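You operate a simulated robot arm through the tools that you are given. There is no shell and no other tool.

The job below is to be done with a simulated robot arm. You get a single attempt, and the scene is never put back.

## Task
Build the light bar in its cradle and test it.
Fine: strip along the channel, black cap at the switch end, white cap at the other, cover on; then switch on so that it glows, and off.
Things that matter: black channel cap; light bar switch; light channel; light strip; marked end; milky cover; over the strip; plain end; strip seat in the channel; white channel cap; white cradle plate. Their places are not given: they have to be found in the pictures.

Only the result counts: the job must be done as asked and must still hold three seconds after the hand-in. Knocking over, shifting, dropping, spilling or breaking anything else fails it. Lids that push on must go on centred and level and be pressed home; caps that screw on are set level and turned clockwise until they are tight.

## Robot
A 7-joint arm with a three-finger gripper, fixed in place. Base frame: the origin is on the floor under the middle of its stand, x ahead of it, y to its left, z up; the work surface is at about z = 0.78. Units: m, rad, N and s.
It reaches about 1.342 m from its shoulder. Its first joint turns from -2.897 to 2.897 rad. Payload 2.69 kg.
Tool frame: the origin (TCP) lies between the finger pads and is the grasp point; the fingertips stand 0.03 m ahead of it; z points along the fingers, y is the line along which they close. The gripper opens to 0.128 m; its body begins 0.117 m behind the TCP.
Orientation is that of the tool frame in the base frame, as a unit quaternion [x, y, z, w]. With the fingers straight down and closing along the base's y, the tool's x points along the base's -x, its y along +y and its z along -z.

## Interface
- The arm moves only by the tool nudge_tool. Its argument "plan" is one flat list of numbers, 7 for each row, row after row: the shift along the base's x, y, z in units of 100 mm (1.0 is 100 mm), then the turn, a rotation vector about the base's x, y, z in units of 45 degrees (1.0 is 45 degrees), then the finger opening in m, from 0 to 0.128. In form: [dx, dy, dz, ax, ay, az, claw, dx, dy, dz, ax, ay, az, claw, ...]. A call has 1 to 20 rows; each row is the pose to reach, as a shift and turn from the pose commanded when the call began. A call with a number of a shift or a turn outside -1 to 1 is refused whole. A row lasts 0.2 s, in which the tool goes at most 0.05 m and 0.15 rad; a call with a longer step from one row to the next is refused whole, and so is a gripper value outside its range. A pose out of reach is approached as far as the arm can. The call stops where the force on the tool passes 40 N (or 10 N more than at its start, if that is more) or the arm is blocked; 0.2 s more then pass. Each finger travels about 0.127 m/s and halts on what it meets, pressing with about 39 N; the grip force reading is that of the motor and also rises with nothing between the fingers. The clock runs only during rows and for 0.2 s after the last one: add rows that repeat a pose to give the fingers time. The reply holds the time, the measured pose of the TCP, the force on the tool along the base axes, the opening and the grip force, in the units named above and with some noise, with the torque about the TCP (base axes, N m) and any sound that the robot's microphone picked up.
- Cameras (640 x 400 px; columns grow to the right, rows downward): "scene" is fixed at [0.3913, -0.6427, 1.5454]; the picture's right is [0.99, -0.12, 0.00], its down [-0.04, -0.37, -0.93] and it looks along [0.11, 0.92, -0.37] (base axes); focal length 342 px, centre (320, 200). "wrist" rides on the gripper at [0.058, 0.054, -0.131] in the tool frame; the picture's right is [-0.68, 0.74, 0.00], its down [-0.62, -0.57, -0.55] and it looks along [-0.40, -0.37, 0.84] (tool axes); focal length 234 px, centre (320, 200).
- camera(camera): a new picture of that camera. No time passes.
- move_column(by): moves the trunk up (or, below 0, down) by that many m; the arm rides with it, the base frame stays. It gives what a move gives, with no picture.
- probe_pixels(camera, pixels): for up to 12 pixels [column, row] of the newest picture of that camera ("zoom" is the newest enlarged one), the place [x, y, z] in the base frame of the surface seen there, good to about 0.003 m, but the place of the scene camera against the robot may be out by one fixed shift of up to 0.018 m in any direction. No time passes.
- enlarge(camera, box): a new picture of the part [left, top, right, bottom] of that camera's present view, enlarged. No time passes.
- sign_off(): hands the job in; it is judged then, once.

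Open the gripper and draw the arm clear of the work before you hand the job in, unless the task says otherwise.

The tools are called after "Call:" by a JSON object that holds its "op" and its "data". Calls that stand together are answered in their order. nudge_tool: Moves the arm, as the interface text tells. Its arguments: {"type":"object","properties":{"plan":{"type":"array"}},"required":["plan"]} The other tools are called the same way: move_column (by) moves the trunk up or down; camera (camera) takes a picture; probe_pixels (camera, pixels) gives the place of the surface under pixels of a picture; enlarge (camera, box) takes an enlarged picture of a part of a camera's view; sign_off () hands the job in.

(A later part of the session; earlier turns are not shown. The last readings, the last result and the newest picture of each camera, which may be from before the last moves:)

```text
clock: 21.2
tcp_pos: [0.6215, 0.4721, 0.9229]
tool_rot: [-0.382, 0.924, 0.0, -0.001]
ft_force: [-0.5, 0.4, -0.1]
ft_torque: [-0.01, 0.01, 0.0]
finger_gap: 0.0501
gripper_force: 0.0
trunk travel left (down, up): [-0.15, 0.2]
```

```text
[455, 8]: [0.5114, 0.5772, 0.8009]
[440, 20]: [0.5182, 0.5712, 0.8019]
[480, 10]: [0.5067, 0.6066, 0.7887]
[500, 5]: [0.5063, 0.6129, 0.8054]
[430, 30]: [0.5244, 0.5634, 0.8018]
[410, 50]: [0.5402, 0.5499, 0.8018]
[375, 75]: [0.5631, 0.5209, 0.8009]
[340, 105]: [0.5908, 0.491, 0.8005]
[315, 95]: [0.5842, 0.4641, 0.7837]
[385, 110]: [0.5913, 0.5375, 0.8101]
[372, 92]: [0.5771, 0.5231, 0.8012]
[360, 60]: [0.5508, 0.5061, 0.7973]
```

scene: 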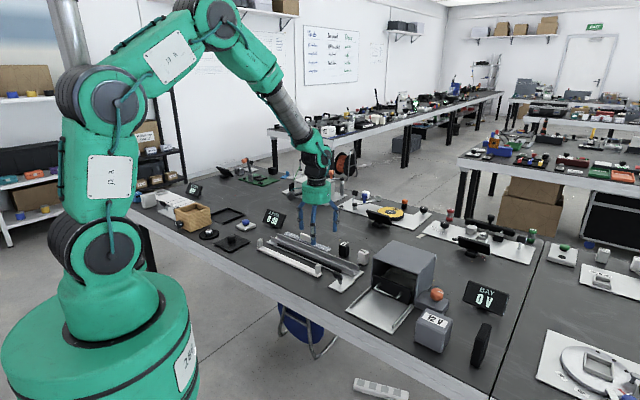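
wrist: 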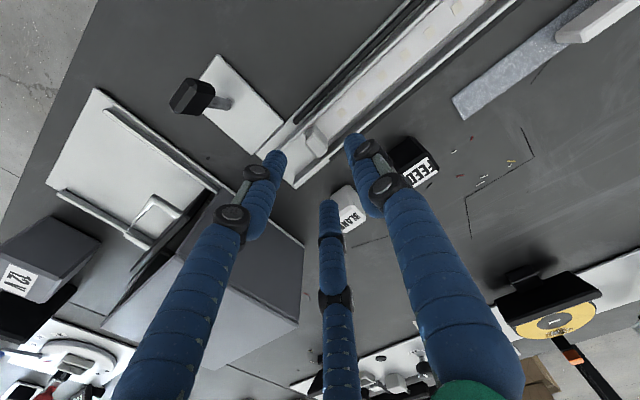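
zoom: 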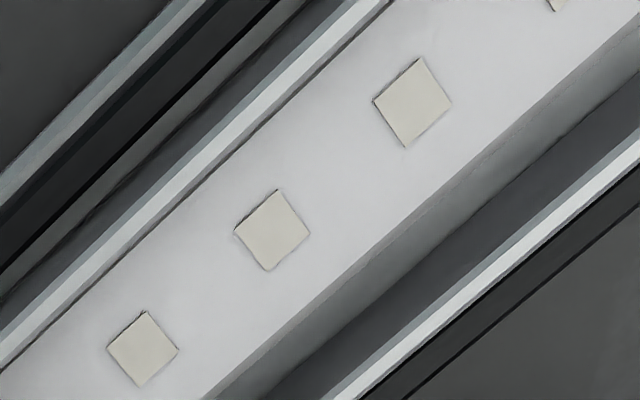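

In this view the strip (LED line v≈0.771) lies against the −v wall while the channel centre is v≈0.7755, so I regrip the tab and shift it about 4.5 mm toward +v to centre it.

Call:
{"op": "nudge_tool", "data": {"plan": [-0.01, -0.028, -0.3, 0, 0, 0, 0.05, -0.01, -0.028, -0.6, 0, 0, 0, 0.05, -0.01, -0.028, -0.76, 0, 0, 0, 0.05, -0.01, -0.028, -0.76, 0, 0, 0, 0.05, -0.01, -0.028, -0.76, 0, 0, 0, 0.02, -0.01, -0.028, -0.76, 0, 0, 0, 0.0, -0.01, -0.028, -0.76, 0, 0, 0, 0.0, -0.01, -0.028, -0.76, 0, 0, 0, 0.0]}}

Call:
{"op": "nudge_tool", "data": {"plan": [0, 0, 0.02, 0, 0, 0, 0.0, 0, 0, 0.03, 0, 0, 0, 0.0, 0.017, 0.017, 0.03, 0, 0, 0, 0.0, 0.034, 0.034, 0.03, 0, 0, 0, 0.0, 0.034, 0.034, 0.03, 0, 0, 0, 0.0]}}

Call:
{"op": "camera", "data": {"camera": "wrist"}}

Call:
{"op": "enlarge", "data": {"camera": "wrist", "box": [344, 50, 440, 110]}}

```text
clock: 23.0
tcp_pos: [0.6194, 0.469, 0.8478]
tool_rot: [-0.382, 0.924, 0.0, 0.0]
ft_force: [8.2, 3.5, 1.0]
ft_torque: [0.27, -0.27, 0.53]
finger_gap: 0.0203
gripper_force: 39.0
trunk travel left (down, up): [-0.15, 0.2]
```

```text
clock: 24.2
tcp_pos: [0.622, 0.4707, 0.8485]
tool_rot: [-0.383, 0.924, 0.0, 0.0]
ft_force: [-1.6, -1.1, 0.1]
ft_torque: [-0.17, -0.02, 0.62]
finger_gap: 0.02
gripper_force: 38.5
trunk travel left (down, up): [-0.15, 0.2]
```

```text
taken
```

wrist: 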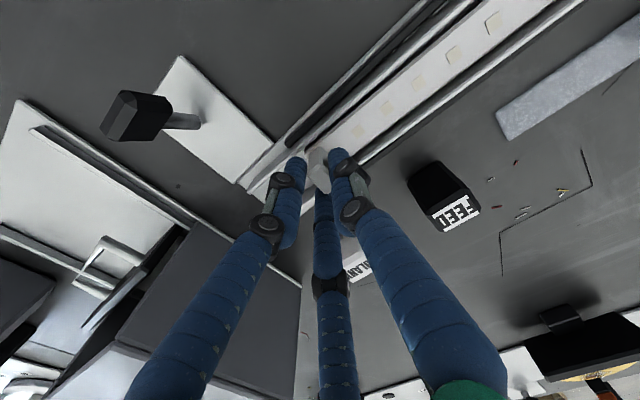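

```text
6.67 times, centred on (392, 80) of wrist
```

zoom: 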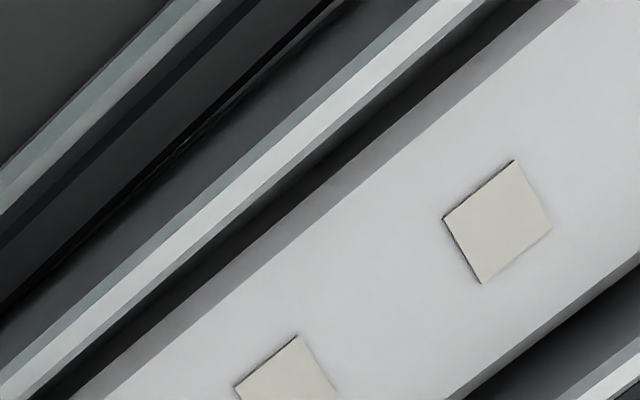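

The regrip took a slightly skewed hold (gap 20 mm, torque 0.62 about z). I lower back, release slowly and inspect the lie of the strip.

Call:
{"op": "nudge_tool", "data": {"plan": [0, 0, -0.02, 0, 0, 0, 0.0, 0, 0, -0.03, 0, 0, 0, 0.0, 0, 0, -0.03, 0, 0, 0, 0.022, 0, 0, -0.03, 0, 0, 0, 0.03, 0, 0, -0.03, 0, 0, 0, 0.05, 0, 0, -0.03, 0, 0, 0, 0.05, 0, 0, 0.3, 0, 0, 0, 0.05, 0, 0, 0.7, 0, 0, 0, 0.05, 0, 0, 0.95, 0, 0, 0, 0.05]}}

Call:
{"op": "camera", "data": {"camera": "wrist"}}

Call:
{"op": "enlarge", "data": {"camera": "wrist", "box": [270, 60, 430, 160]}}

Call:
{"op": "enlarge", "data": {"camera": "scene", "box": [250, 205, 376, 295]}}

```text
clock: 26.2
tcp_pos: [0.6243, 0.4732, 0.9452]
tool_rot: [-0.383, 0.924, 0.0, 0.001]
ft_force: [0.7, -0.4, -0.2]
ft_torque: [0.0, -0.06, 0.0]
finger_gap: 0.0501
gripper_force: 0.0
trunk travel left (down, up): [-0.15, 0.2]
```

```text
taken
```

wrist: 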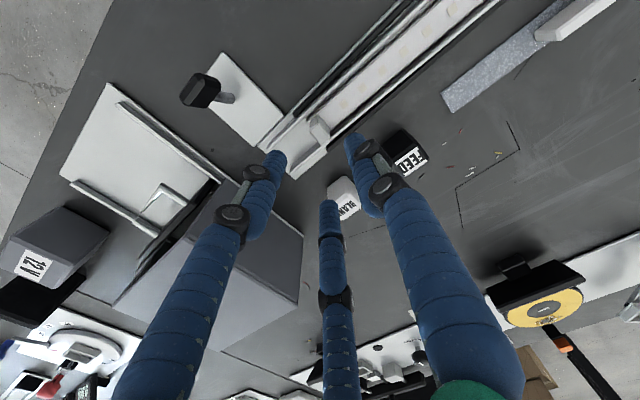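

```text
4.00 times, centred on (350, 110) of wrist
```

zoom: 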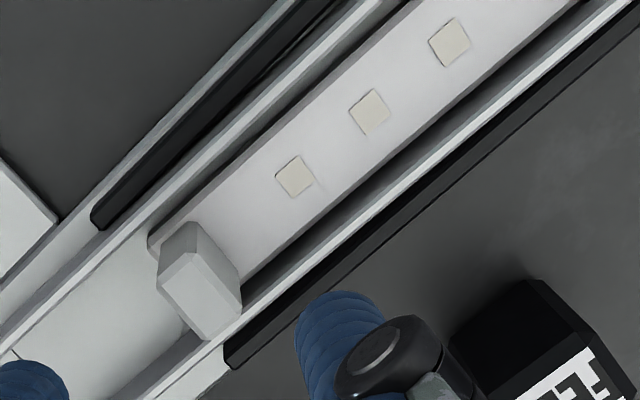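

```text
4.44 times, centred on (313, 250) of scene
```

zoom: 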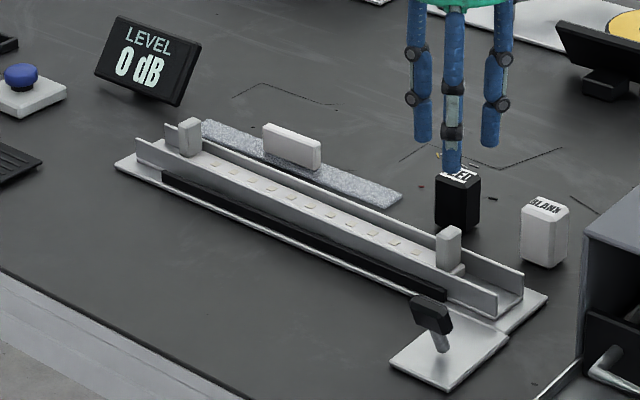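

The scene shows the channel itself yawed slightly in its cradle (ends moved by a few zoom pixels), so it is loose. I go up and turn another 45° to get an overhead survey of the whole bar.

Call:
{"op": "nudge_tool", "data": {"plan": [-0.05, 0.15, 0.3, 0, 0, 0.1667, 0.128, -0.15, 0.3, 0.55, 0, 0, 0.3333, 0.128, -0.25, 0.5, 0.7, 0, 0, 0.5, 0.128, -0.35, 0.7, 0.8, 0, 0, 0.6667, 0.128, -0.45, 0.9, 0.9, 0, 0, 0.8333, 0.128, -0.56, 1.0, 1.0, 0, 0, 1.0, 0.128]}}

Call:
{"op": "nudge_tool", "data": {"plan": [0, 0.35, 0.0, 0, 0, 0, 0.128, 0, 0.7, 0, 0, 0, 0, 0.128, 0, 0.7, 0, 0, 0, 0, 0.128]}}

Call:
{"op": "camera", "data": {"camera": "wrist"}}

```text
clock: 27.6
tcp_pos: [0.5663, 0.5737, 1.0445]
tool_rot: [0.708, -0.706, 0.0, 0.0]
ft_force: [-0.4, 0.5, -0.3]
ft_torque: [-0.03, -0.03, 0.01]
finger_gap: 0.1281
gripper_force: 0.1
trunk travel left (down, up): [-0.15, 0.2]
```

```text
clock: 28.4
tcp_pos: [0.5659, 0.6458, 1.0458]
tool_rot: [0.707, -0.707, 0.0, 0.0]
ft_force: [0.1, 0.9, -1.3]
ft_torque: [-0.08, -0.02, 0.0]
finger_gap: 0.1277
gripper_force: 0.1
trunk travel left (down, up): [-0.15, 0.2]
```

```text
taken
```

wrist: 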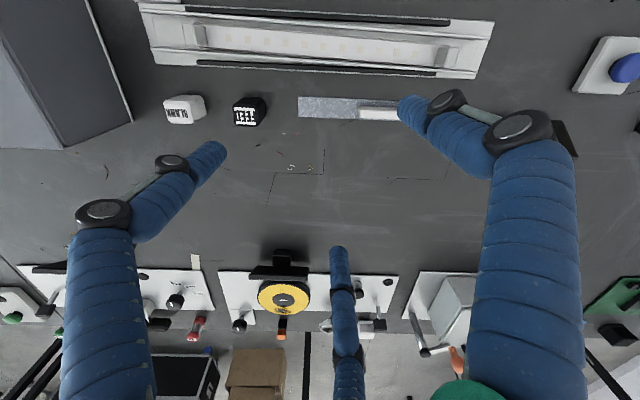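

The whole bar is visible at rows 0-80. I enlarge it in two halves.

Call:
{"op": "enlarge", "data": {"camera": "wrist", "box": [130, 0, 320, 90]}}

Call:
{"op": "enlarge", "data": {"camera": "wrist", "box": [310, 0, 500, 90]}}

Call:
{"op": "enlarge", "data": {"camera": "wrist", "box": [130, 0, 500, 130]}}

```text
3.37 times, centred on (225, 45) of wrist
```

zoom: 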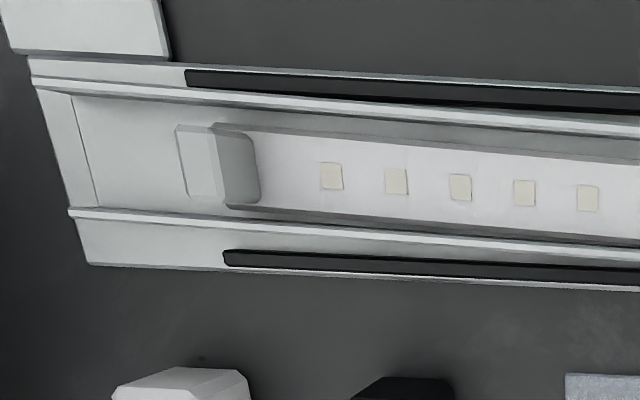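

```text
3.37 times, centred on (405, 45) of wrist
```

zoom: 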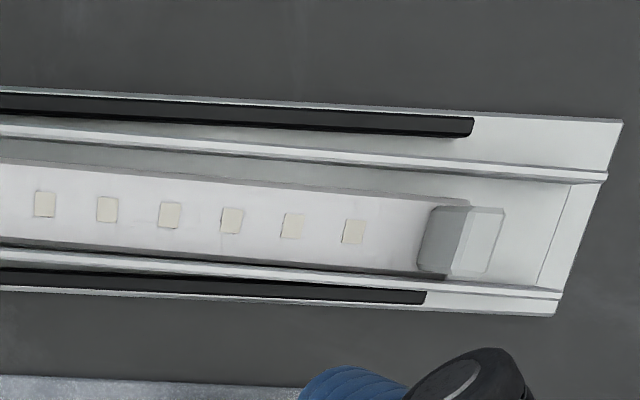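

```text
1.73 times, centred on (315, 65) of wrist
```

zoom: 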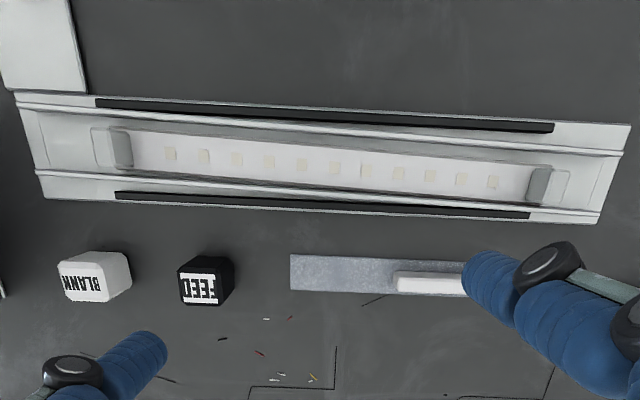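

Rays from this view: the plate's centreline is straight, but the channel's marked end sits about 5 mm toward −v and its plain end about 5 mm toward +v (yaw ≈1.4°); the strip is inside and parallel to the channel. I will straighten the channel gently by putting the closed fingertips inside its end gaps and pushing the walls. First I move above the marked end gap with fingers closed.

Call:
{"op": "nudge_tool", "data": {"plan": [0.15, -0.3, -0.1, 0, 0, 0, 0.1, 0.3, -0.6, -0.2, 0, 0, 0, 0.05, 0.5, -0.9, -0.3, 0, 0, 0, 0.0, 0.5, -1.0, -0.4, 0, 0, 0, 0.0]}}

Call:
{"op": "nudge_tool", "data": {"plan": [0.1, -0.3, -0.2, 0, 0, 0, 0.0, 0.2, -0.7, -0.4, 0, 0, 0, 0.0, 0.28, -1.0, -0.7, 0, 0, 0, 0.0, 0.28, -1.0, -0.7, 0, 0, 0, 0.0]}}

Call:
{"op": "camera", "data": {"camera": "wrist"}}

```text
clock: 29.4
tcp_pos: [0.6148, 0.5419, 1.0053]
tool_rot: [0.707, -0.707, 0.0, -0.001]
ft_force: [0.1, -0.4, 0.3]
ft_torque: [-0.01, -0.01, 0.0]
finger_gap: 0.0023
gripper_force: 31.6
trunk travel left (down, up): [-0.15, 0.2]
```

```text
clock: 30.4
tcp_pos: [0.6436, 0.4435, 0.931]
tool_rot: [-0.707, 0.708, 0.0, 0.0]
ft_force: [-0.5, 1.0, 0.2]
ft_torque: [0.03, 0.0, -0.03]
finger_gap: 0.0022
gripper_force: 31.6
trunk travel left (down, up): [-0.15, 0.2]
```

```text
taken
```

wrist: 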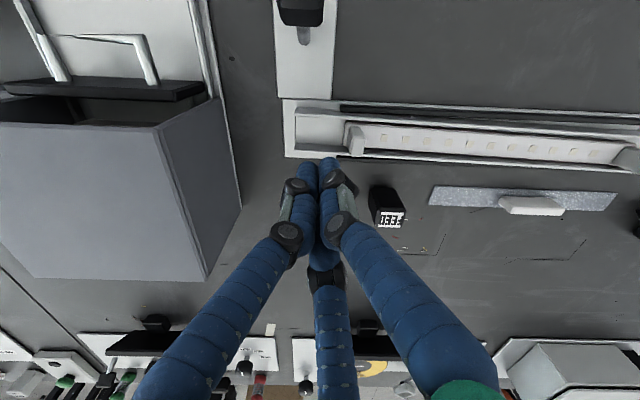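

The closed tips appear at about (320,168), the marked end gap at (300-345,105-150). Before lowering I check the height and nearness of the grey box at left.

Call:
{"op": "probe_pixels", "data": {"camera": "wrist", "pixels": [[100, 180], [155, 125], [210, 100], [235, 195], [205, 275], [25, 270], [195, 90], [300, 15], [300, 40], [310, 70], [300, 125], [325, 130]]}}

Call:
{"op": "enlarge", "data": {"camera": "wrist", "box": [270, 90, 380, 180]}}

```text
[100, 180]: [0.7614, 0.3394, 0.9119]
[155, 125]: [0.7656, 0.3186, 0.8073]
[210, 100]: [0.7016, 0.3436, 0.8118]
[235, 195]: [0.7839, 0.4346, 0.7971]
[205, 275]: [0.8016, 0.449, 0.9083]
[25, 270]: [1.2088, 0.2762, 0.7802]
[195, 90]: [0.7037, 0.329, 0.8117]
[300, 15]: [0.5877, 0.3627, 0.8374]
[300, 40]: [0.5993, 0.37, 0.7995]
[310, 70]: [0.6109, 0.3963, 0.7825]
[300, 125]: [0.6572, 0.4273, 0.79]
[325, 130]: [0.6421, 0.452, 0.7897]
```

```text
4.44 times, centred on (325, 135) of wrist
```

zoom: 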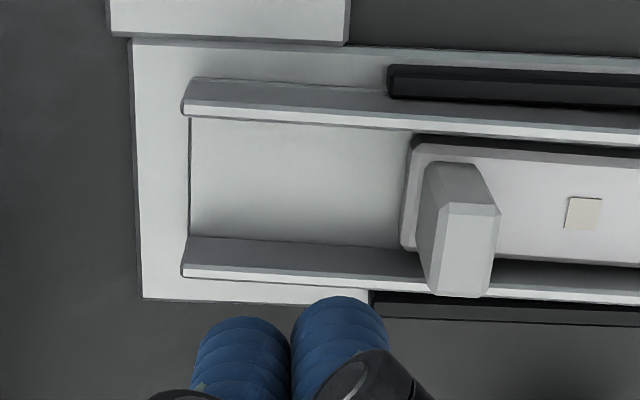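

The tool axis falls near the middle of the end gap (zoom (296,199) vs gap centre (296,194)); the channel end is 5 mm toward −v from the plate centre. I lower the closed tips into the gap to about 7 mm above the floor, in two stages.

Call:
{"op": "nudge_tool", "data": {"plan": [-0.008, -0.008, -0.3, 0, 0, 0, 0.0, -0.008, -0.008, -0.6, 0, 0, 0, 0.0, -0.008, -0.008, -0.75, 0, 0, 0, 0.0, -0.008, -0.008, -0.75, 0, 0, 0, 0.0]}}

Call:
{"op": "camera", "data": {"camera": "wrist"}}

Call:
{"op": "enlarge", "data": {"camera": "wrist", "box": [270, 110, 380, 200]}}

```text
clock: 31.4
tcp_pos: [0.6454, 0.4392, 0.8599]
tool_rot: [0.708, -0.707, 0.0, 0.0]
ft_force: [-0.2, 0.1, -0.7]
ft_torque: [0.02, 0.0, 0.02]
finger_gap: 0.0021
gripper_force: 31.5
trunk travel left (down, up): [-0.15, 0.2]
```

```text
taken
```

wrist: 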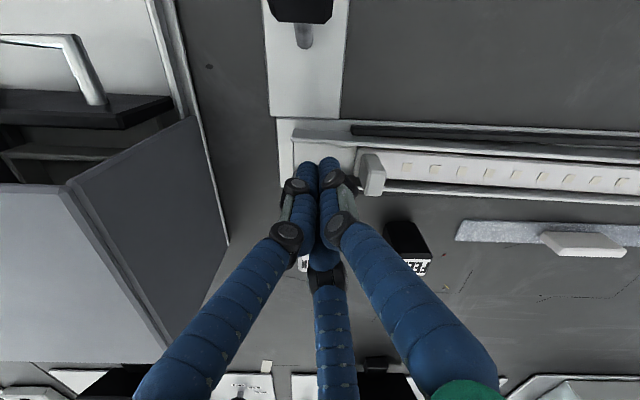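

```text
4.44 times, centred on (325, 155) of wrist
```

zoom: 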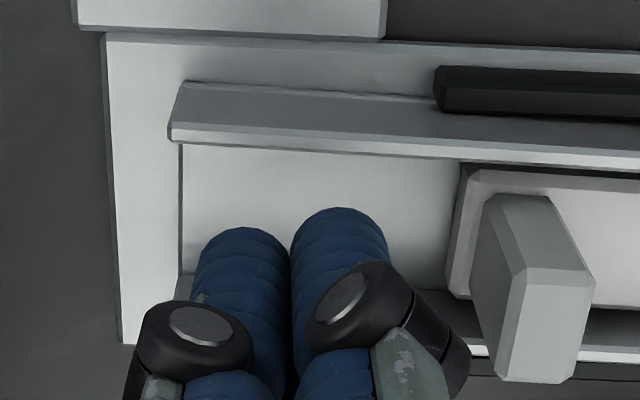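

The tips are just above the gap and fit (about 1.6-3.5 mm margins). I lower the last 33 mm and then push toward +v in small steps, watching force.

Call:
{"op": "nudge_tool", "data": {"plan": [0.007, 0.007, -0.15, 0, 0, 0, 0.0, 0.007, 0.007, -0.32, 0, 0, 0, 0.0, 0.007, 0.007, -0.32, 0, 0, 0, 0.0]}}

Call:
{"op": "nudge_tool", "data": {"plan": [0.01, 0.01, 0, 0, 0, 0, 0.0, 0.02, 0.02, 0, 0, 0, 0, 0.0, 0.02, 0.02, 0, 0, 0, 0, 0.0]}}

```text
clock: 32.2
tcp_pos: [0.6474, 0.44, 0.8276]
tool_rot: [-0.707, 0.707, 0.0, 0.001]
ft_force: [-0.1, 0.2, 0.3]
ft_torque: [-0.01, 0.02, 0.01]
finger_gap: 0.0019
gripper_force: 30.9
trunk travel left (down, up): [-0.15, 0.2]
```

```text
clock: 33.0
tcp_pos: [0.6477, 0.4433, 0.8274]
tool_rot: [0.707, -0.707, 0.0, 0.0]
ft_force: [0.6, -0.1, 0.4]
ft_torque: [-0.01, 0.01, -0.03]
finger_gap: 0.0019
gripper_force: 31.6
trunk travel left (down, up): [-0.15, 0.2]
```

No contact yet. I push 3 mm more and look.

Call:
{"op": "nudge_tool", "data": {"plan": [0.01, 0.01, 0, 0, 0, 0, 0.0, 0.02, 0.02, 0, 0, 0, 0, 0.0, 0.02, 0.02, 0, 0, 0, 0, 0.0]}}

Call:
{"op": "enlarge", "data": {"camera": "wrist", "box": [250, 110, 410, 210]}}

Call:
{"op": "enlarge", "data": {"camera": "scene", "box": [250, 205, 376, 295]}}

```text
clock: 33.8
tcp_pos: [0.6498, 0.445, 0.8291]
tool_rot: [-0.707, 0.707, 0.0, 0.0]
ft_force: [-0.7, -0.6, -1.2]
ft_torque: [-0.04, 0.02, -0.01]
finger_gap: 0.0023
gripper_force: 31.4
trunk travel left (down, up): [-0.15, 0.2]
```

```text
4.00 times, centred on (330, 160) of wrist
```

zoom: 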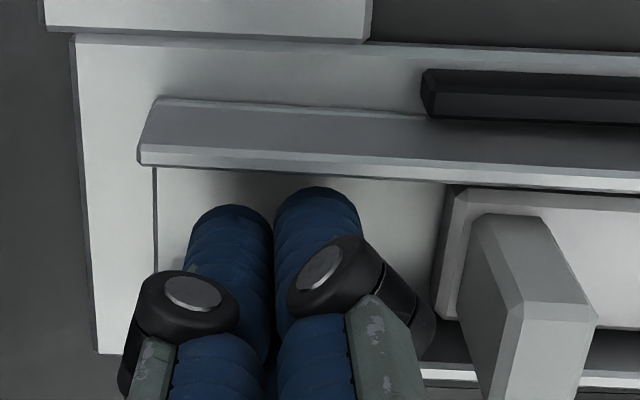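

```text
4.44 times, centred on (313, 250) of scene
```

zoom: 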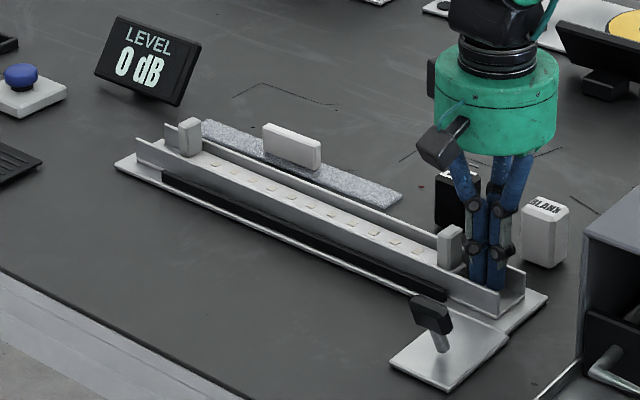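

Forces remain about 1 N. I push 3 mm further and then compare the wall against the plate edge.

Call:
{"op": "nudge_tool", "data": {"plan": [0.01, 0.01, 0, 0, 0, 0, 0.0, 0.02, 0.02, 0, 0, 0, 0, 0.0, 0.02, 0.02, 0, 0, 0, 0, 0.0]}}

Call:
{"op": "enlarge", "data": {"camera": "wrist", "box": [250, 110, 410, 210]}}

Call:
{"op": "enlarge", "data": {"camera": "scene", "box": [250, 205, 376, 295]}}

```text
clock: 34.6
tcp_pos: [0.6509, 0.4458, 0.8281]
tool_rot: [-0.707, 0.707, 0.0, 0.0]
ft_force: [-1.4, -0.1, -0.1]
ft_torque: [-0.03, 0.0, 0.0]
finger_gap: 0.0022
gripper_force: 31.5
trunk travel left (down, up): [-0.15, 0.2]
```

```text
4.00 times, centred on (330, 160) of wrist
```

zoom: 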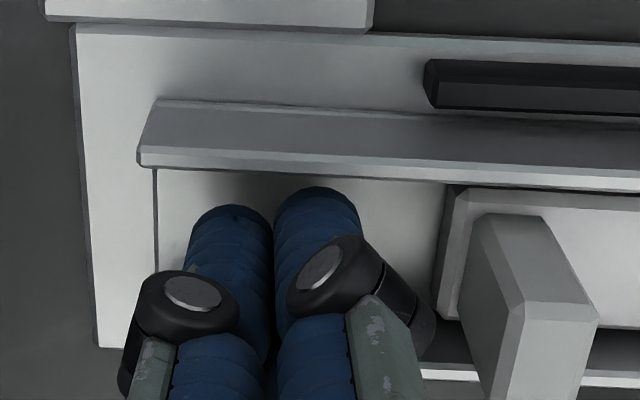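

```text
4.44 times, centred on (313, 250) of scene
```

zoom: 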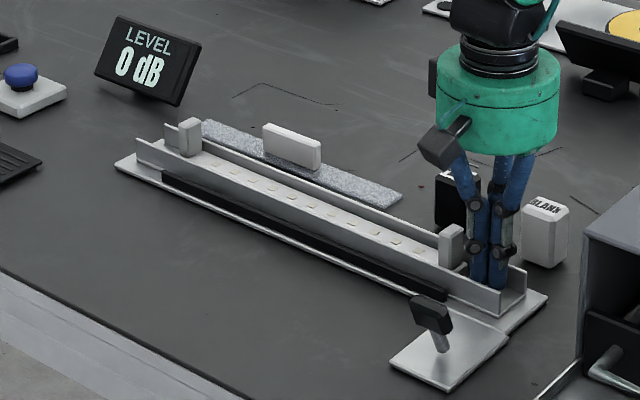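

Now the wall top computes to v≈0.754 against plate centre 0.774, so the marked end is centred within about 1 mm. I back off 2.5 mm, lift out and go to the overhead survey again.

Call:
{"op": "nudge_tool", "data": {"plan": [-0.02, -0.02, 0, 0, 0, 0, 0.0, -0.02, -0.02, 0.2, 0, 0, 0, 0.0, -0.02, -0.02, 0.6, 0, 0, 0, 0.0, -0.02, -0.02, 1.0, 0, 0, 0, 0.0]}}

Call:
{"op": "nudge_tool", "data": {"plan": [-0.1, 0.4, 0.2, 0, 0, 0, 0.05, -0.3, 0.75, 0.4, 0, 0, 0, 0.1, -0.45, 1.0, 0.7, 0, 0, 0, 0.128]}}

Call:
{"op": "nudge_tool", "data": {"plan": [-0.1, 0.4, 0.1, 0, 0, 0, 0.128, -0.25, 0.75, 0.2, 0, 0, 0, 0.128, -0.4, 1.0, 0.3, 0, 0, 0, 0.128, -0.4, 1.0, 0.3, 0, 0, 0, 0.128]}}

Call:
{"op": "camera", "data": {"camera": "wrist"}}

Call:
{"op": "enlarge", "data": {"camera": "wrist", "box": [310, 0, 500, 90]}}

Call:
{"op": "enlarge", "data": {"camera": "wrist", "box": [130, 0, 320, 90]}}

```text
clock: 35.6
tcp_pos: [0.6469, 0.4414, 0.9253]
tool_rot: [0.708, -0.707, -0.001, 0.001]
ft_force: [-0.5, 0.2, 1.3]
ft_torque: [0.04, 0.01, -0.01]
finger_gap: 0.0022
gripper_force: 30.7
trunk travel left (down, up): [-0.15, 0.2]
```

```text
clock: 36.4
tcp_pos: [0.5991, 0.5454, 0.9978]
tool_rot: [-0.707, 0.707, -0.001, 0.0]
ft_force: [0.4, 1.1, -0.2]
ft_torque: [-0.01, -0.02, 0.04]
finger_gap: 0.128
gripper_force: 0.1
trunk travel left (down, up): [-0.15, 0.2]
```

```text
clock: 37.4
tcp_pos: [0.5599, 0.645, 1.0256]
tool_rot: [0.708, -0.707, 0.0, 0.0]
ft_force: [-1.1, -1.0, -0.7]
ft_torque: [-0.04, -0.03, -0.01]
finger_gap: 0.1281
gripper_force: 0.0
trunk travel left (down, up): [-0.15, 0.2]
```

```text
taken
```

wrist: 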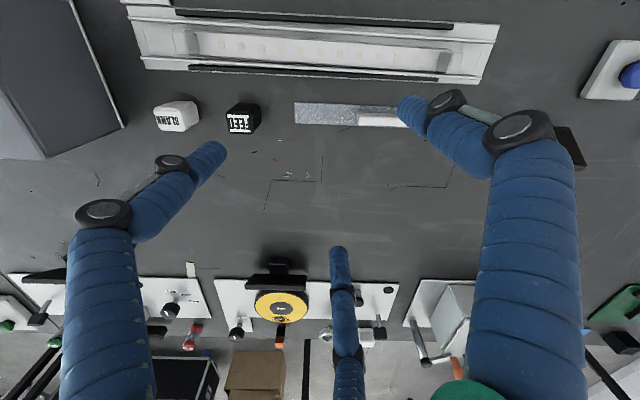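

```text
3.37 times, centred on (405, 45) of wrist
```

zoom: 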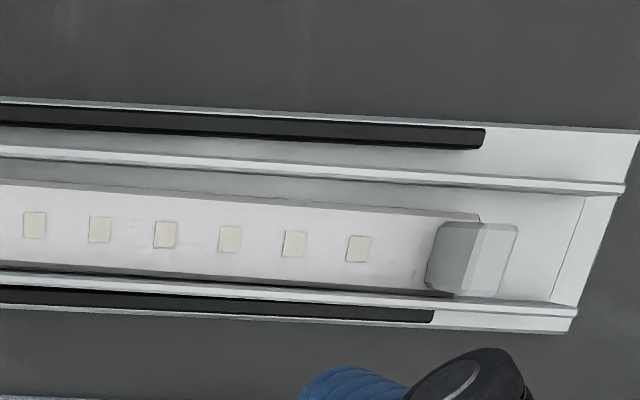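

```text
3.37 times, centred on (225, 45) of wrist
```

zoom: 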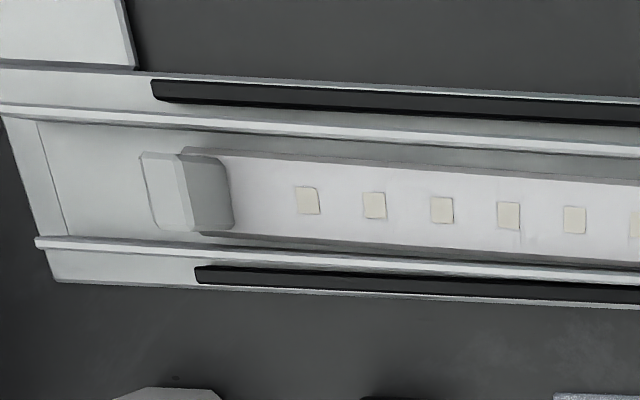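

Marked end is now centred (−0.6 mm); the plain end of the channel is still about +4 mm and the strip's plain end about +4 mm inside it. I move over to the plain end with closed fingers to nudge the tab and channel there toward −v.

Call:
{"op": "nudge_tool", "data": {"plan": [-0.3, 0.2, -0.2, 0, 0, 0, 0.08, -0.6, 0.4, -0.4, 0, 0, 0, 0.03, -0.9, 0.6, -0.6, 0, 0, 0, 0.0, -1.0, 0.84, -0.7, 0, 0, 0, 0.0]}}

Call:
{"op": "nudge_tool", "data": {"plan": [-0.2, 0.0, -0.2, 0, 0, 0, 0.0, -0.39, 0.0, -0.5, 0, 0, 0, 0.0, -0.39, 0, -0.5, 0, 0, 0, 0.0]}}

Call:
{"op": "camera", "data": {"camera": "wrist"}}

Call:
{"op": "enlarge", "data": {"camera": "wrist", "box": [250, 80, 410, 180]}}

```text
clock: 38.4
tcp_pos: [0.4621, 0.727, 0.9572]
tool_rot: [-0.707, 0.708, 0.0, 0.0]
ft_force: [1.0, -0.7, 0.3]
ft_torque: [0.05, -0.01, -0.02]
finger_gap: 0.002
gripper_force: 31.5
trunk travel left (down, up): [-0.15, 0.2]
```

```text
clock: 39.2
tcp_pos: [0.4235, 0.7278, 0.9051]
tool_rot: [-0.707, 0.708, 0.0, 0.0]
ft_force: [-0.6, 0.4, -1.1]
ft_torque: [-0.06, 0.01, 0.01]
finger_gap: 0.0018
gripper_force: 31.7
trunk travel left (down, up): [-0.15, 0.2]
```

```text
taken
```

wrist: 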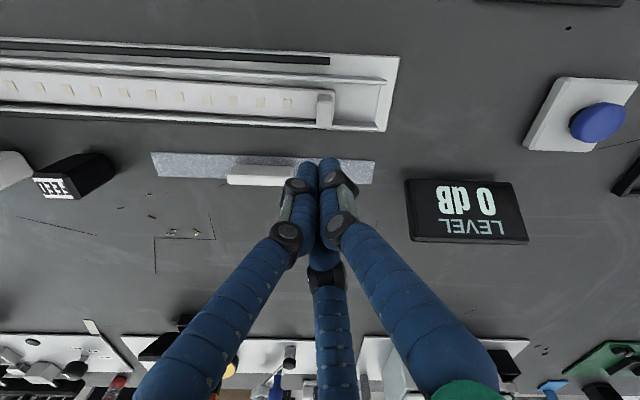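

```text
4.00 times, centred on (330, 130) of wrist
```

zoom: 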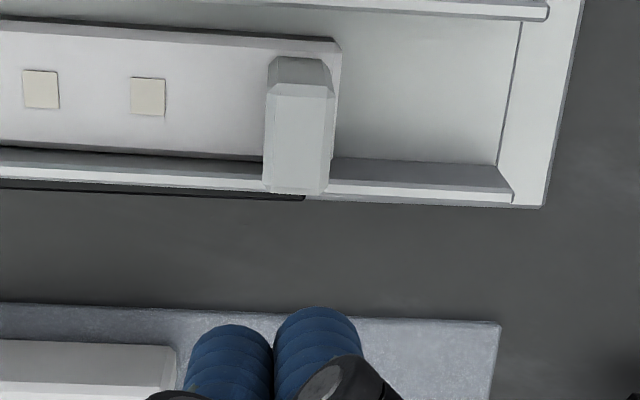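

The tab's near face is ~23 mm from the tool axis (cluster reaches 15 mm). I lower the closed tips to about z=0.818 beside the tab (above the wall tops) and push it toward −v.

Call:
{"op": "nudge_tool", "data": {"plan": [0, 0, -0.3, 0, 0, 0, 0.0, 0, 0, -0.56, 0, 0, 0, 0.0, 0, 0, -0.56, 0, 0, 0, 0.0, -0.03, -0.03, -0.56, 0, 0, 0, 0.0, -0.06, -0.06, -0.56, 0, 0, 0, 0.0, -0.06, -0.06, -0.56, 0, 0, 0, 0.0]}}

Call:
{"op": "camera", "data": {"camera": "wrist"}}

Call:
{"op": "enlarge", "data": {"camera": "wrist", "box": [250, 110, 410, 210]}}

```text
clock: 40.6
tcp_pos: [0.4179, 0.7209, 0.8512]
tool_rot: [-0.707, 0.707, 0.001, 0.001]
ft_force: [0.0, 0.0, 0.1]
ft_torque: [0.04, 0.02, -0.01]
finger_gap: 0.0018
gripper_force: 31.8
trunk travel left (down, up): [-0.15, 0.2]
```

```text
taken
```

wrist: 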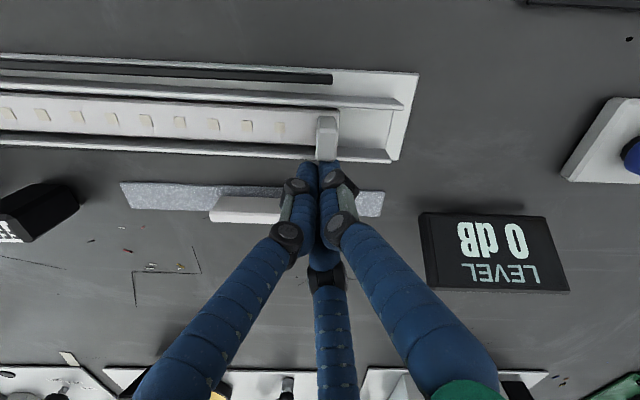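

```text
4.00 times, centred on (330, 160) of wrist
```

zoom: 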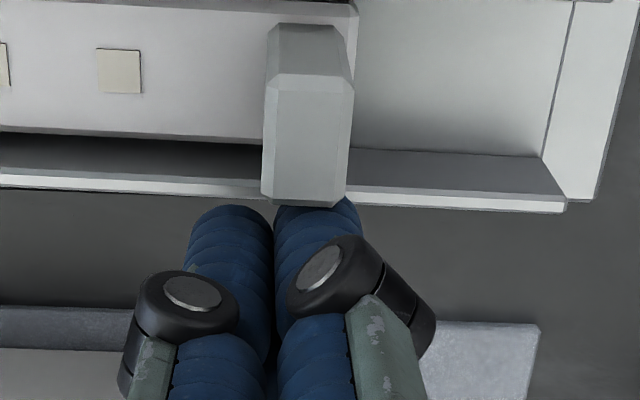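

The thumb is just touching the tab's face. I push 8 mm toward −v in small steps.

Call:
{"op": "nudge_tool", "data": {"plan": [-0.02, -0.02, 0, 0, 0, 0, 0.0, -0.04, -0.04, 0, 0, 0, 0, 0.0, -0.055, -0.055, 0, 0, 0, 0, 0.0, -0.055, -0.055, 0, 0, 0, 0, 0.0]}}

Call:
{"op": "enlarge", "data": {"camera": "wrist", "box": [250, 110, 410, 210]}}

Call:
{"op": "enlarge", "data": {"camera": "scene", "box": [250, 205, 376, 295]}}

```text
clock: 41.6
tcp_pos: [0.4136, 0.7169, 0.8522]
tool_rot: [0.707, -0.707, 0.0, 0.001]
ft_force: [0.8, 0.9, 1.1]
ft_torque: [0.03, -0.06, 0.02]
finger_gap: 0.0021
gripper_force: 31.9
trunk travel left (down, up): [-0.15, 0.2]
```

```text
4.00 times, centred on (330, 160) of wrist
```

zoom: 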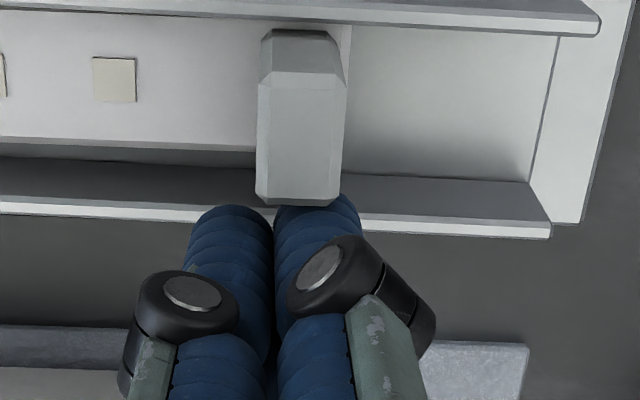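

```text
4.44 times, centred on (313, 250) of scene
```

zoom: 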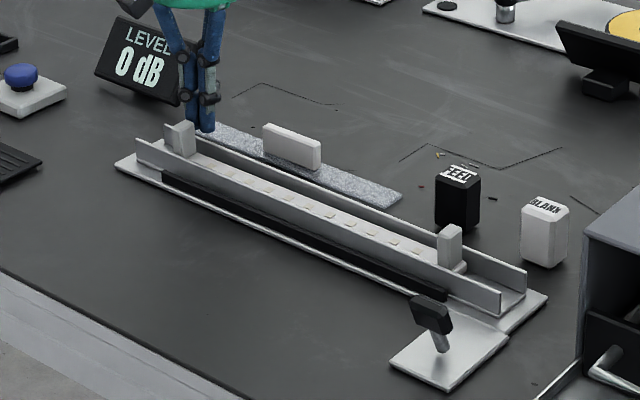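

The strip's plain end is now at v≈0.775. Next I back off, move to u≈−0.249 outside the +v wall (beyond the bar end) and lower the closed tips to push the channel's plain end 4 mm toward −v.

Call:
{"op": "nudge_tool", "data": {"plan": [0.08, 0.08, 0, 0, 0, 0, 0.0, 0.148, 0.148, 0.05, 0, 0, 0, 0.0, 0.03, 0.27, 0.05, 0, 0, 0, 0.0, -0.092, 0.388, 0.05, 0, 0, 0, 0.0, -0.092, 0.388, -0.1, 0, 0, 0, 0.0, -0.092, 0.388, -0.25, 0, 0, 0, 0.0, -0.092, 0.388, -0.25, 0, 0, 0, 0.0]}}

Call:
{"op": "camera", "data": {"camera": "wrist"}}

Call:
{"op": "enlarge", "data": {"camera": "wrist", "box": [250, 110, 410, 210]}}

```text
clock: 43.2
tcp_pos: [0.4048, 0.7552, 0.8273]
tool_rot: [0.707, -0.707, 0.0, 0.0]
ft_force: [0.3, -0.4, 0.7]
ft_torque: [-0.01, 0.02, 0.02]
finger_gap: 0.002
gripper_force: 31.3
trunk travel left (down, up): [-0.15, 0.2]
```

```text
taken
```

wrist: 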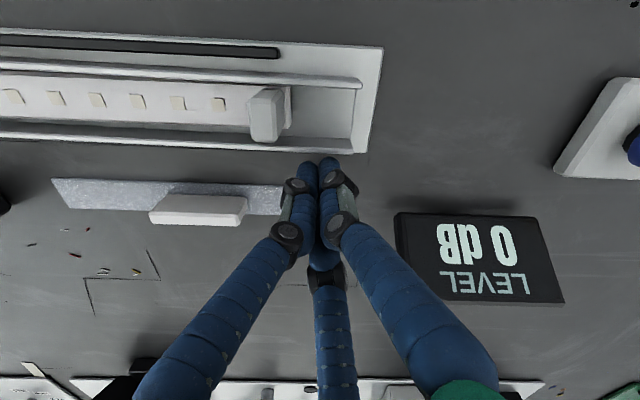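

```text
4.00 times, centred on (330, 160) of wrist
```

zoom: 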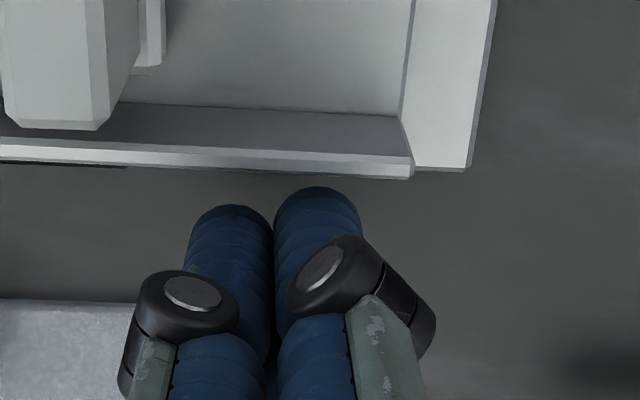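

The tips stand outside the +v wall near its plain end. I push toward −v about 10 mm in total, the last 4 mm moving the channel.

Call:
{"op": "nudge_tool", "data": {"plan": [-0.02, -0.02, 0, 0, 0, 0, 0.0, -0.04, -0.04, 0, 0, 0, 0, 0.0, -0.06, -0.06, 0, 0, 0, 0, 0.0, -0.06, -0.06, 0, 0, 0, 0, 0.0]}}

Call:
{"op": "enlarge", "data": {"camera": "wrist", "box": [250, 110, 410, 210]}}

```text
clock: 44.2
tcp_pos: [0.3988, 0.75, 0.8273]
tool_rot: [-0.707, 0.708, 0.0, -0.001]
ft_force: [0.3, 0.6, -0.5]
ft_torque: [0.02, -0.05, -0.02]
finger_gap: 0.002
gripper_force: 31.8
trunk travel left (down, up): [-0.15, 0.2]
```

```text
4.00 times, centred on (330, 160) of wrist
```

zoom: 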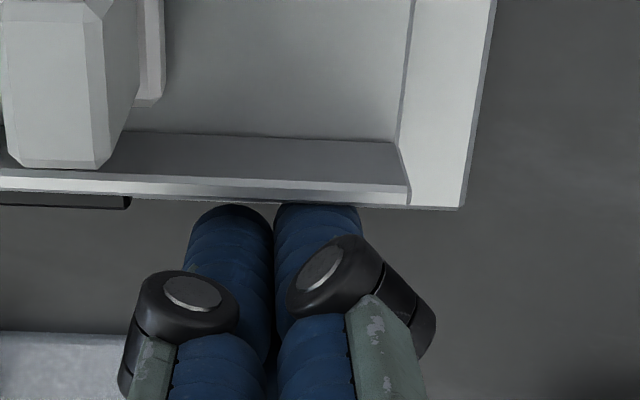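

The wall end is now about 2 mm from centred. I push 1.7 mm more, then back off and lift.

Call:
{"op": "nudge_tool", "data": {"plan": [-0.012, -0.012, 0, 0, 0, 0, 0.0, -0.012, -0.012, 0, 0, 0, 0, 0.0, 0.03, 0.03, 0, 0, 0, 0, 0.0, 0.03, 0.03, 0.3, 0, 0, 0, 0.0, 0.03, 0.03, 0.7, 0, 0, 0, 0.0, 0.03, 0.03, 1.0, 0, 0, 0, 0.03]}}

Call:
{"op": "nudge_tool", "data": {"plan": [0.3, -0.2, 0.2, 0, 0, 0, 0.08, 0.7, -0.4, 0.4, 0, 0, 0, 0.128, 1.0, -0.6, 0.6, 0, 0, 0, 0.128]}}

Call:
{"op": "nudge_tool", "data": {"plan": [0.3, -0.25, 0.2, 0, 0, 0, 0.128, 0.6, -0.5, 0.4, 0, 0, 0, 0.128, 0.6, -0.5, 0.4, 0, 0, 0, 0.128]}}

Call:
{"op": "camera", "data": {"camera": "wrist"}}

Call:
{"op": "enlarge", "data": {"camera": "wrist", "box": [310, 0, 500, 90]}}

Call:
{"op": "enlarge", "data": {"camera": "wrist", "box": [130, 0, 320, 90]}}

```text
clock: 45.6
tcp_pos: [0.3995, 0.7555, 0.9285]
tool_rot: [0.707, -0.707, 0.001, 0.001]
ft_force: [0.2, -0.4, 0.0]
ft_torque: [0.02, -0.02, -0.01]
finger_gap: 0.0299
gripper_force: 0.0
trunk travel left (down, up): [-0.15, 0.2]
```

```text
clock: 46.4
tcp_pos: [0.5065, 0.6928, 0.9881]
tool_rot: [-0.707, 0.707, 0.0, 0.0]
ft_force: [0.7, 0.2, 0.3]
ft_torque: [0.03, 0.0, -0.03]
finger_gap: 0.1279
gripper_force: 0.1
trunk travel left (down, up): [-0.15, 0.2]
```

```text
clock: 47.2
tcp_pos: [0.5668, 0.6411, 1.0288]
tool_rot: [0.707, -0.707, 0.0, 0.0]
ft_force: [1.2, -0.5, 0.2]
ft_torque: [0.09, 0.03, 0.0]
finger_gap: 0.1281
gripper_force: 0.1
trunk travel left (down, up): [-0.15, 0.2]
```

```text
taken
```

wrist: 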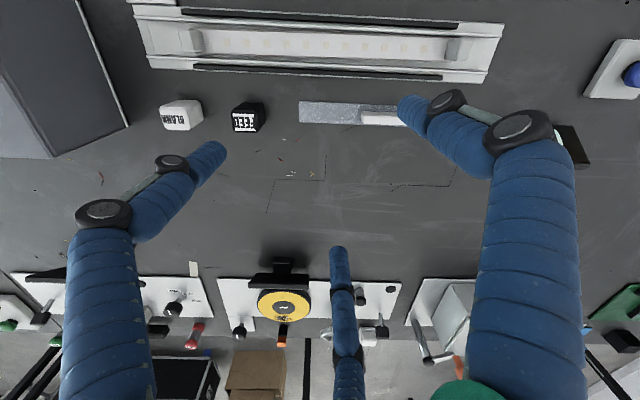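

```text
3.37 times, centred on (405, 45) of wrist
```

zoom: 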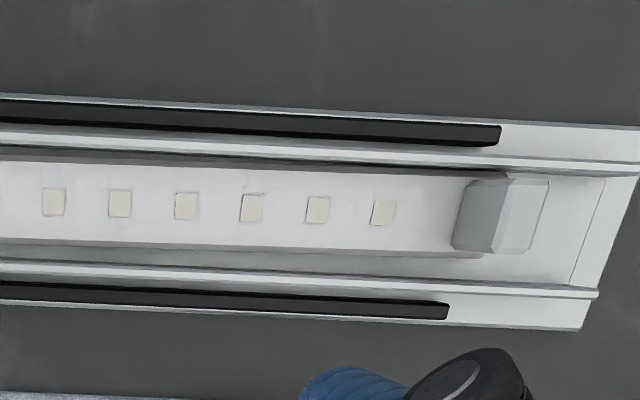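

```text
3.37 times, centred on (225, 45) of wrist
```

zoom: 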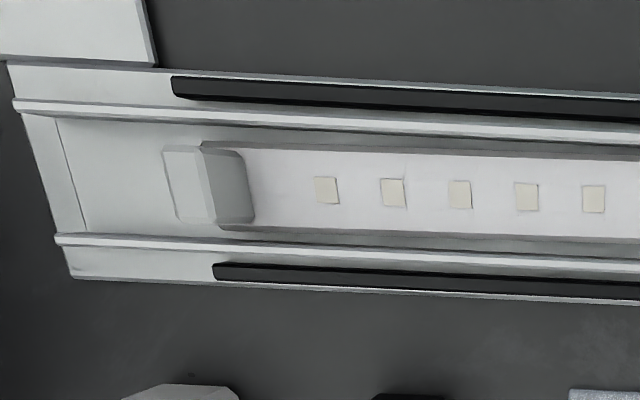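

The channel now lies straight in the cradle with the strip in it. Next is the black cap: I move above it (estimated at about (0.645,0.577)) while turning another +45°, so the thumb will not conflict with the strip's tab when placing.

Call:
{"op": "nudge_tool", "data": {"plan": [0.14, -0.11, -0.1, 0, 0, 0.1667, 0.08, 0.28, -0.22, -0.2, 0, 0, 0.3333, 0.08, 0.42, -0.33, -0.3, 0, 0, 0.5, 0.08, 0.56, -0.44, -0.4, 0, 0, 0.6667, 0.08, 0.7, -0.55, -0.5, 0, 0, 0.8333, 0.08, 0.83, -0.67, -0.6, 0, 0, 1.0, 0.08, 0.83, -0.67, -0.6, 0, 0, 1.0, 0.08]}}

Call:
{"op": "camera", "data": {"camera": "wrist"}}

```text
clock: 48.8
tcp_pos: [0.6451, 0.5745, 0.9673]
tool_rot: [0.924, -0.382, 0.0, 0.0]
ft_force: [-0.4, 0.6, -0.6]
ft_torque: [0.1, 0.05, 0.01]
finger_gap: 0.08
gripper_force: 0.1
trunk travel left (down, up): [-0.15, 0.2]
```

```text
taken
```

wrist: 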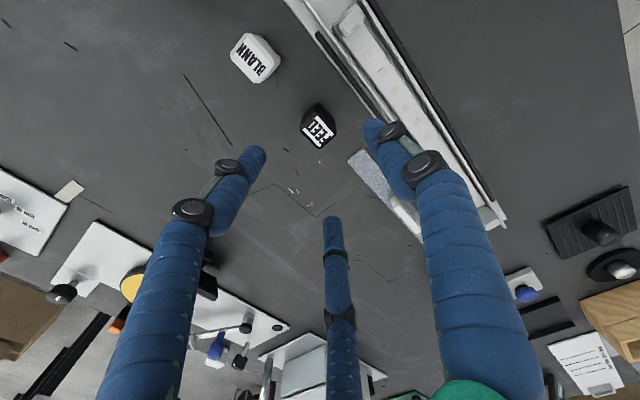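

The orientation was reached. The cap appears at (318,127) against the tool axis at about (319.5,131). I zoom to refine.

Call:
{"op": "enlarge", "data": {"camera": "wrist", "box": [270, 95, 366, 155]}}

Call:
{"op": "probe_pixels", "data": {"camera": "zoom", "pixels": [[335, 240], [300, 200], [370, 250], [340, 290], [260, 170], [240, 130]]}}

```text
6.67 times, centred on (318, 125) of wrist
```

zoom: 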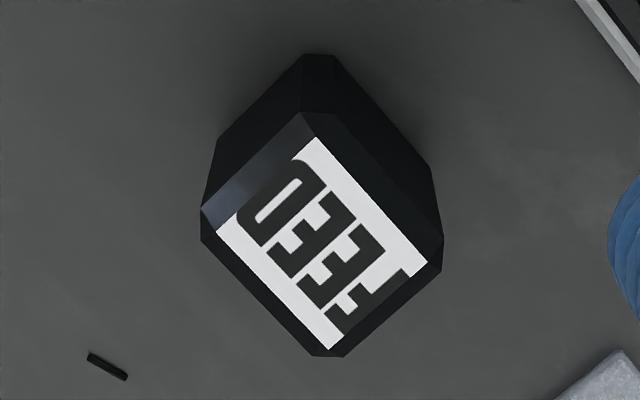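

```text
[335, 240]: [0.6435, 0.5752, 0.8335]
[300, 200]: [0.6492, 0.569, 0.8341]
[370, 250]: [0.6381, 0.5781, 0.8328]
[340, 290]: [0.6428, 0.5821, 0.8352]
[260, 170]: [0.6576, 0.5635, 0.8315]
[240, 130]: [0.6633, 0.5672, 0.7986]
```

The cap centre is about 2.4 mm toward +u of the tool axis. I correct and descend in two stages.

Call:
{"op": "nudge_tool", "data": {"plan": [0.02, -0.013, -0.3, 0, 0, 0, 0.07, 0.02, -0.013, -0.6, 0, 0, 0, 0.07, 0.02, -0.013, -0.8, 0, 0, 0, 0.07, 0.02, -0.013, -0.8, 0, 0, 0, 0.07]}}

Call:
{"op": "camera", "data": {"camera": "wrist"}}

Call:
{"op": "enlarge", "data": {"camera": "wrist", "box": [250, 110, 410, 210]}}

```text
clock: 49.8
tcp_pos: [0.6505, 0.5766, 0.8865]
tool_rot: [0.924, -0.383, 0.0, 0.0]
ft_force: [-0.4, 0.8, 0.0]
ft_torque: [0.03, 0.01, 0.02]
finger_gap: 0.07
gripper_force: 0.1
trunk travel left (down, up): [-0.15, 0.2]
```

```text
taken
```

wrist: 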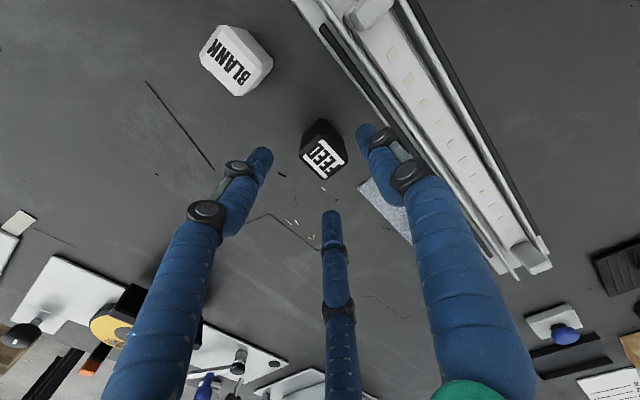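

```text
4.00 times, centred on (330, 160) of wrist
```

zoom: 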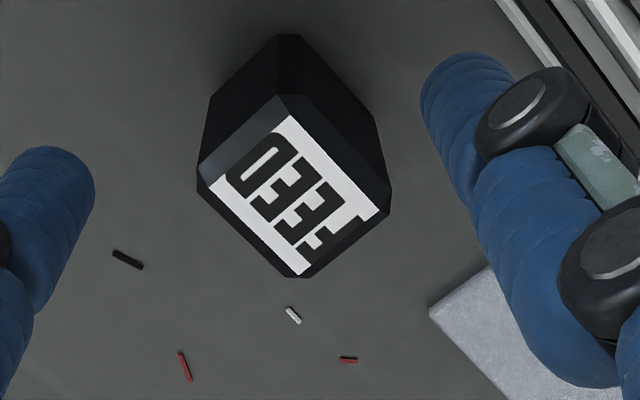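

The cap is now about 4 mm toward −v of the tool axis (zoom centre (292,186) vs (278,198)). I correct, descend to TCP z≈0.834 and close.

Call:
{"op": "nudge_tool", "data": {"plan": [-0.028, -0.028, -0.1, 0, 0, 0, 0.07, -0.028, -0.028, -0.4, 0, 0, 0, 0.07, -0.028, -0.028, -0.52, 0, 0, 0, 0.07, -0.028, -0.028, -0.52, 0, 0, 0, 0.07]}}

Call:
{"op": "camera", "data": {"camera": "wrist"}}

Call:
{"op": "enlarge", "data": {"camera": "wrist", "box": [250, 130, 410, 230]}}

```text
clock: 50.8
tcp_pos: [0.6453, 0.5734, 0.8338]
tool_rot: [0.924, -0.383, 0.0, 0.0]
ft_force: [0.2, 0.6, 0.4]
ft_torque: [-0.04, 0.0, 0.01]
finger_gap: 0.0699
gripper_force: 0.1
trunk travel left (down, up): [-0.15, 0.2]
```

```text
taken
```

wrist: 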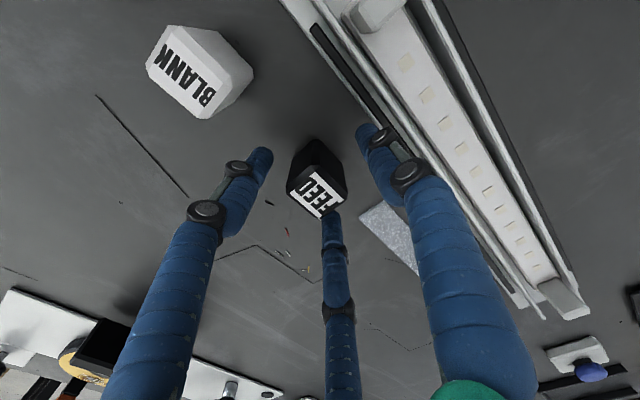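

```text
4.00 times, centred on (330, 180) of wrist
```

zoom: 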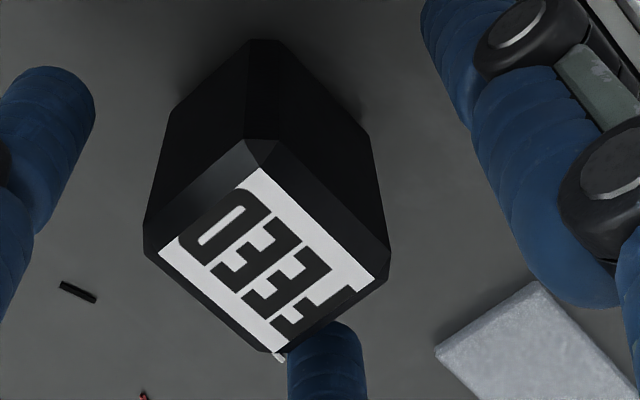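

Centred within about 1.5 mm. I close on the cap and check the grip.

Call:
{"op": "nudge_tool", "data": {"plan": [0.012, 0, 0, 0, 0, 0, 0.05, 0.012, 0, 0, 0, 0, 0, 0.03, 0.012, 0, 0, 0, 0, 0, 0.0, 0.012, 0, 0, 0, 0, 0, 0.0, 0.012, 0, 0, 0, 0, 0, 0.0]}}

Call:
{"op": "nudge_tool", "data": {"plan": [0, 0, 0.1, 0, 0, 0, 0.0, 0, 0, 0.3, 0, 0, 0, 0.0, 0, 0, 0.5, 0, 0, 0, 0.0, 0, 0, 0.5, 0, 0, 0, 0.0]}}

Call:
{"op": "camera", "data": {"camera": "wrist"}}

Call:
{"op": "enlarge", "data": {"camera": "wrist", "box": [250, 130, 410, 230]}}

```text
clock: 52.0
tcp_pos: [0.6459, 0.5723, 0.8341]
tool_rot: [0.924, -0.383, 0.0, -0.001]
ft_force: [0.7, 0.6, 0.4]
ft_torque: [0.04, -0.03, -0.02]
finger_gap: 0.0412
gripper_force: 39.3
trunk travel left (down, up): [-0.15, 0.2]
```

```text
clock: 53.0
tcp_pos: [0.6466, 0.5712, 0.8857]
tool_rot: [0.924, -0.383, 0.001, 0.0]
ft_force: [0.9, -0.5, -0.8]
ft_torque: [0.04, -0.04, 0.02]
finger_gap: 0.041
gripper_force: 38.9
trunk travel left (down, up): [-0.15, 0.2]
```

```text
taken
```

wrist: 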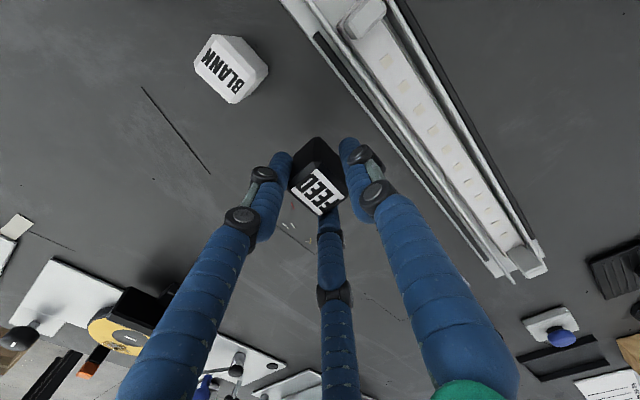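

```text
4.00 times, centred on (330, 180) of wrist
```

zoom: 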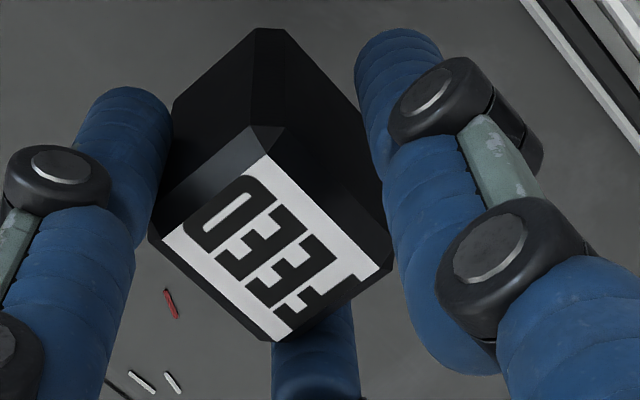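

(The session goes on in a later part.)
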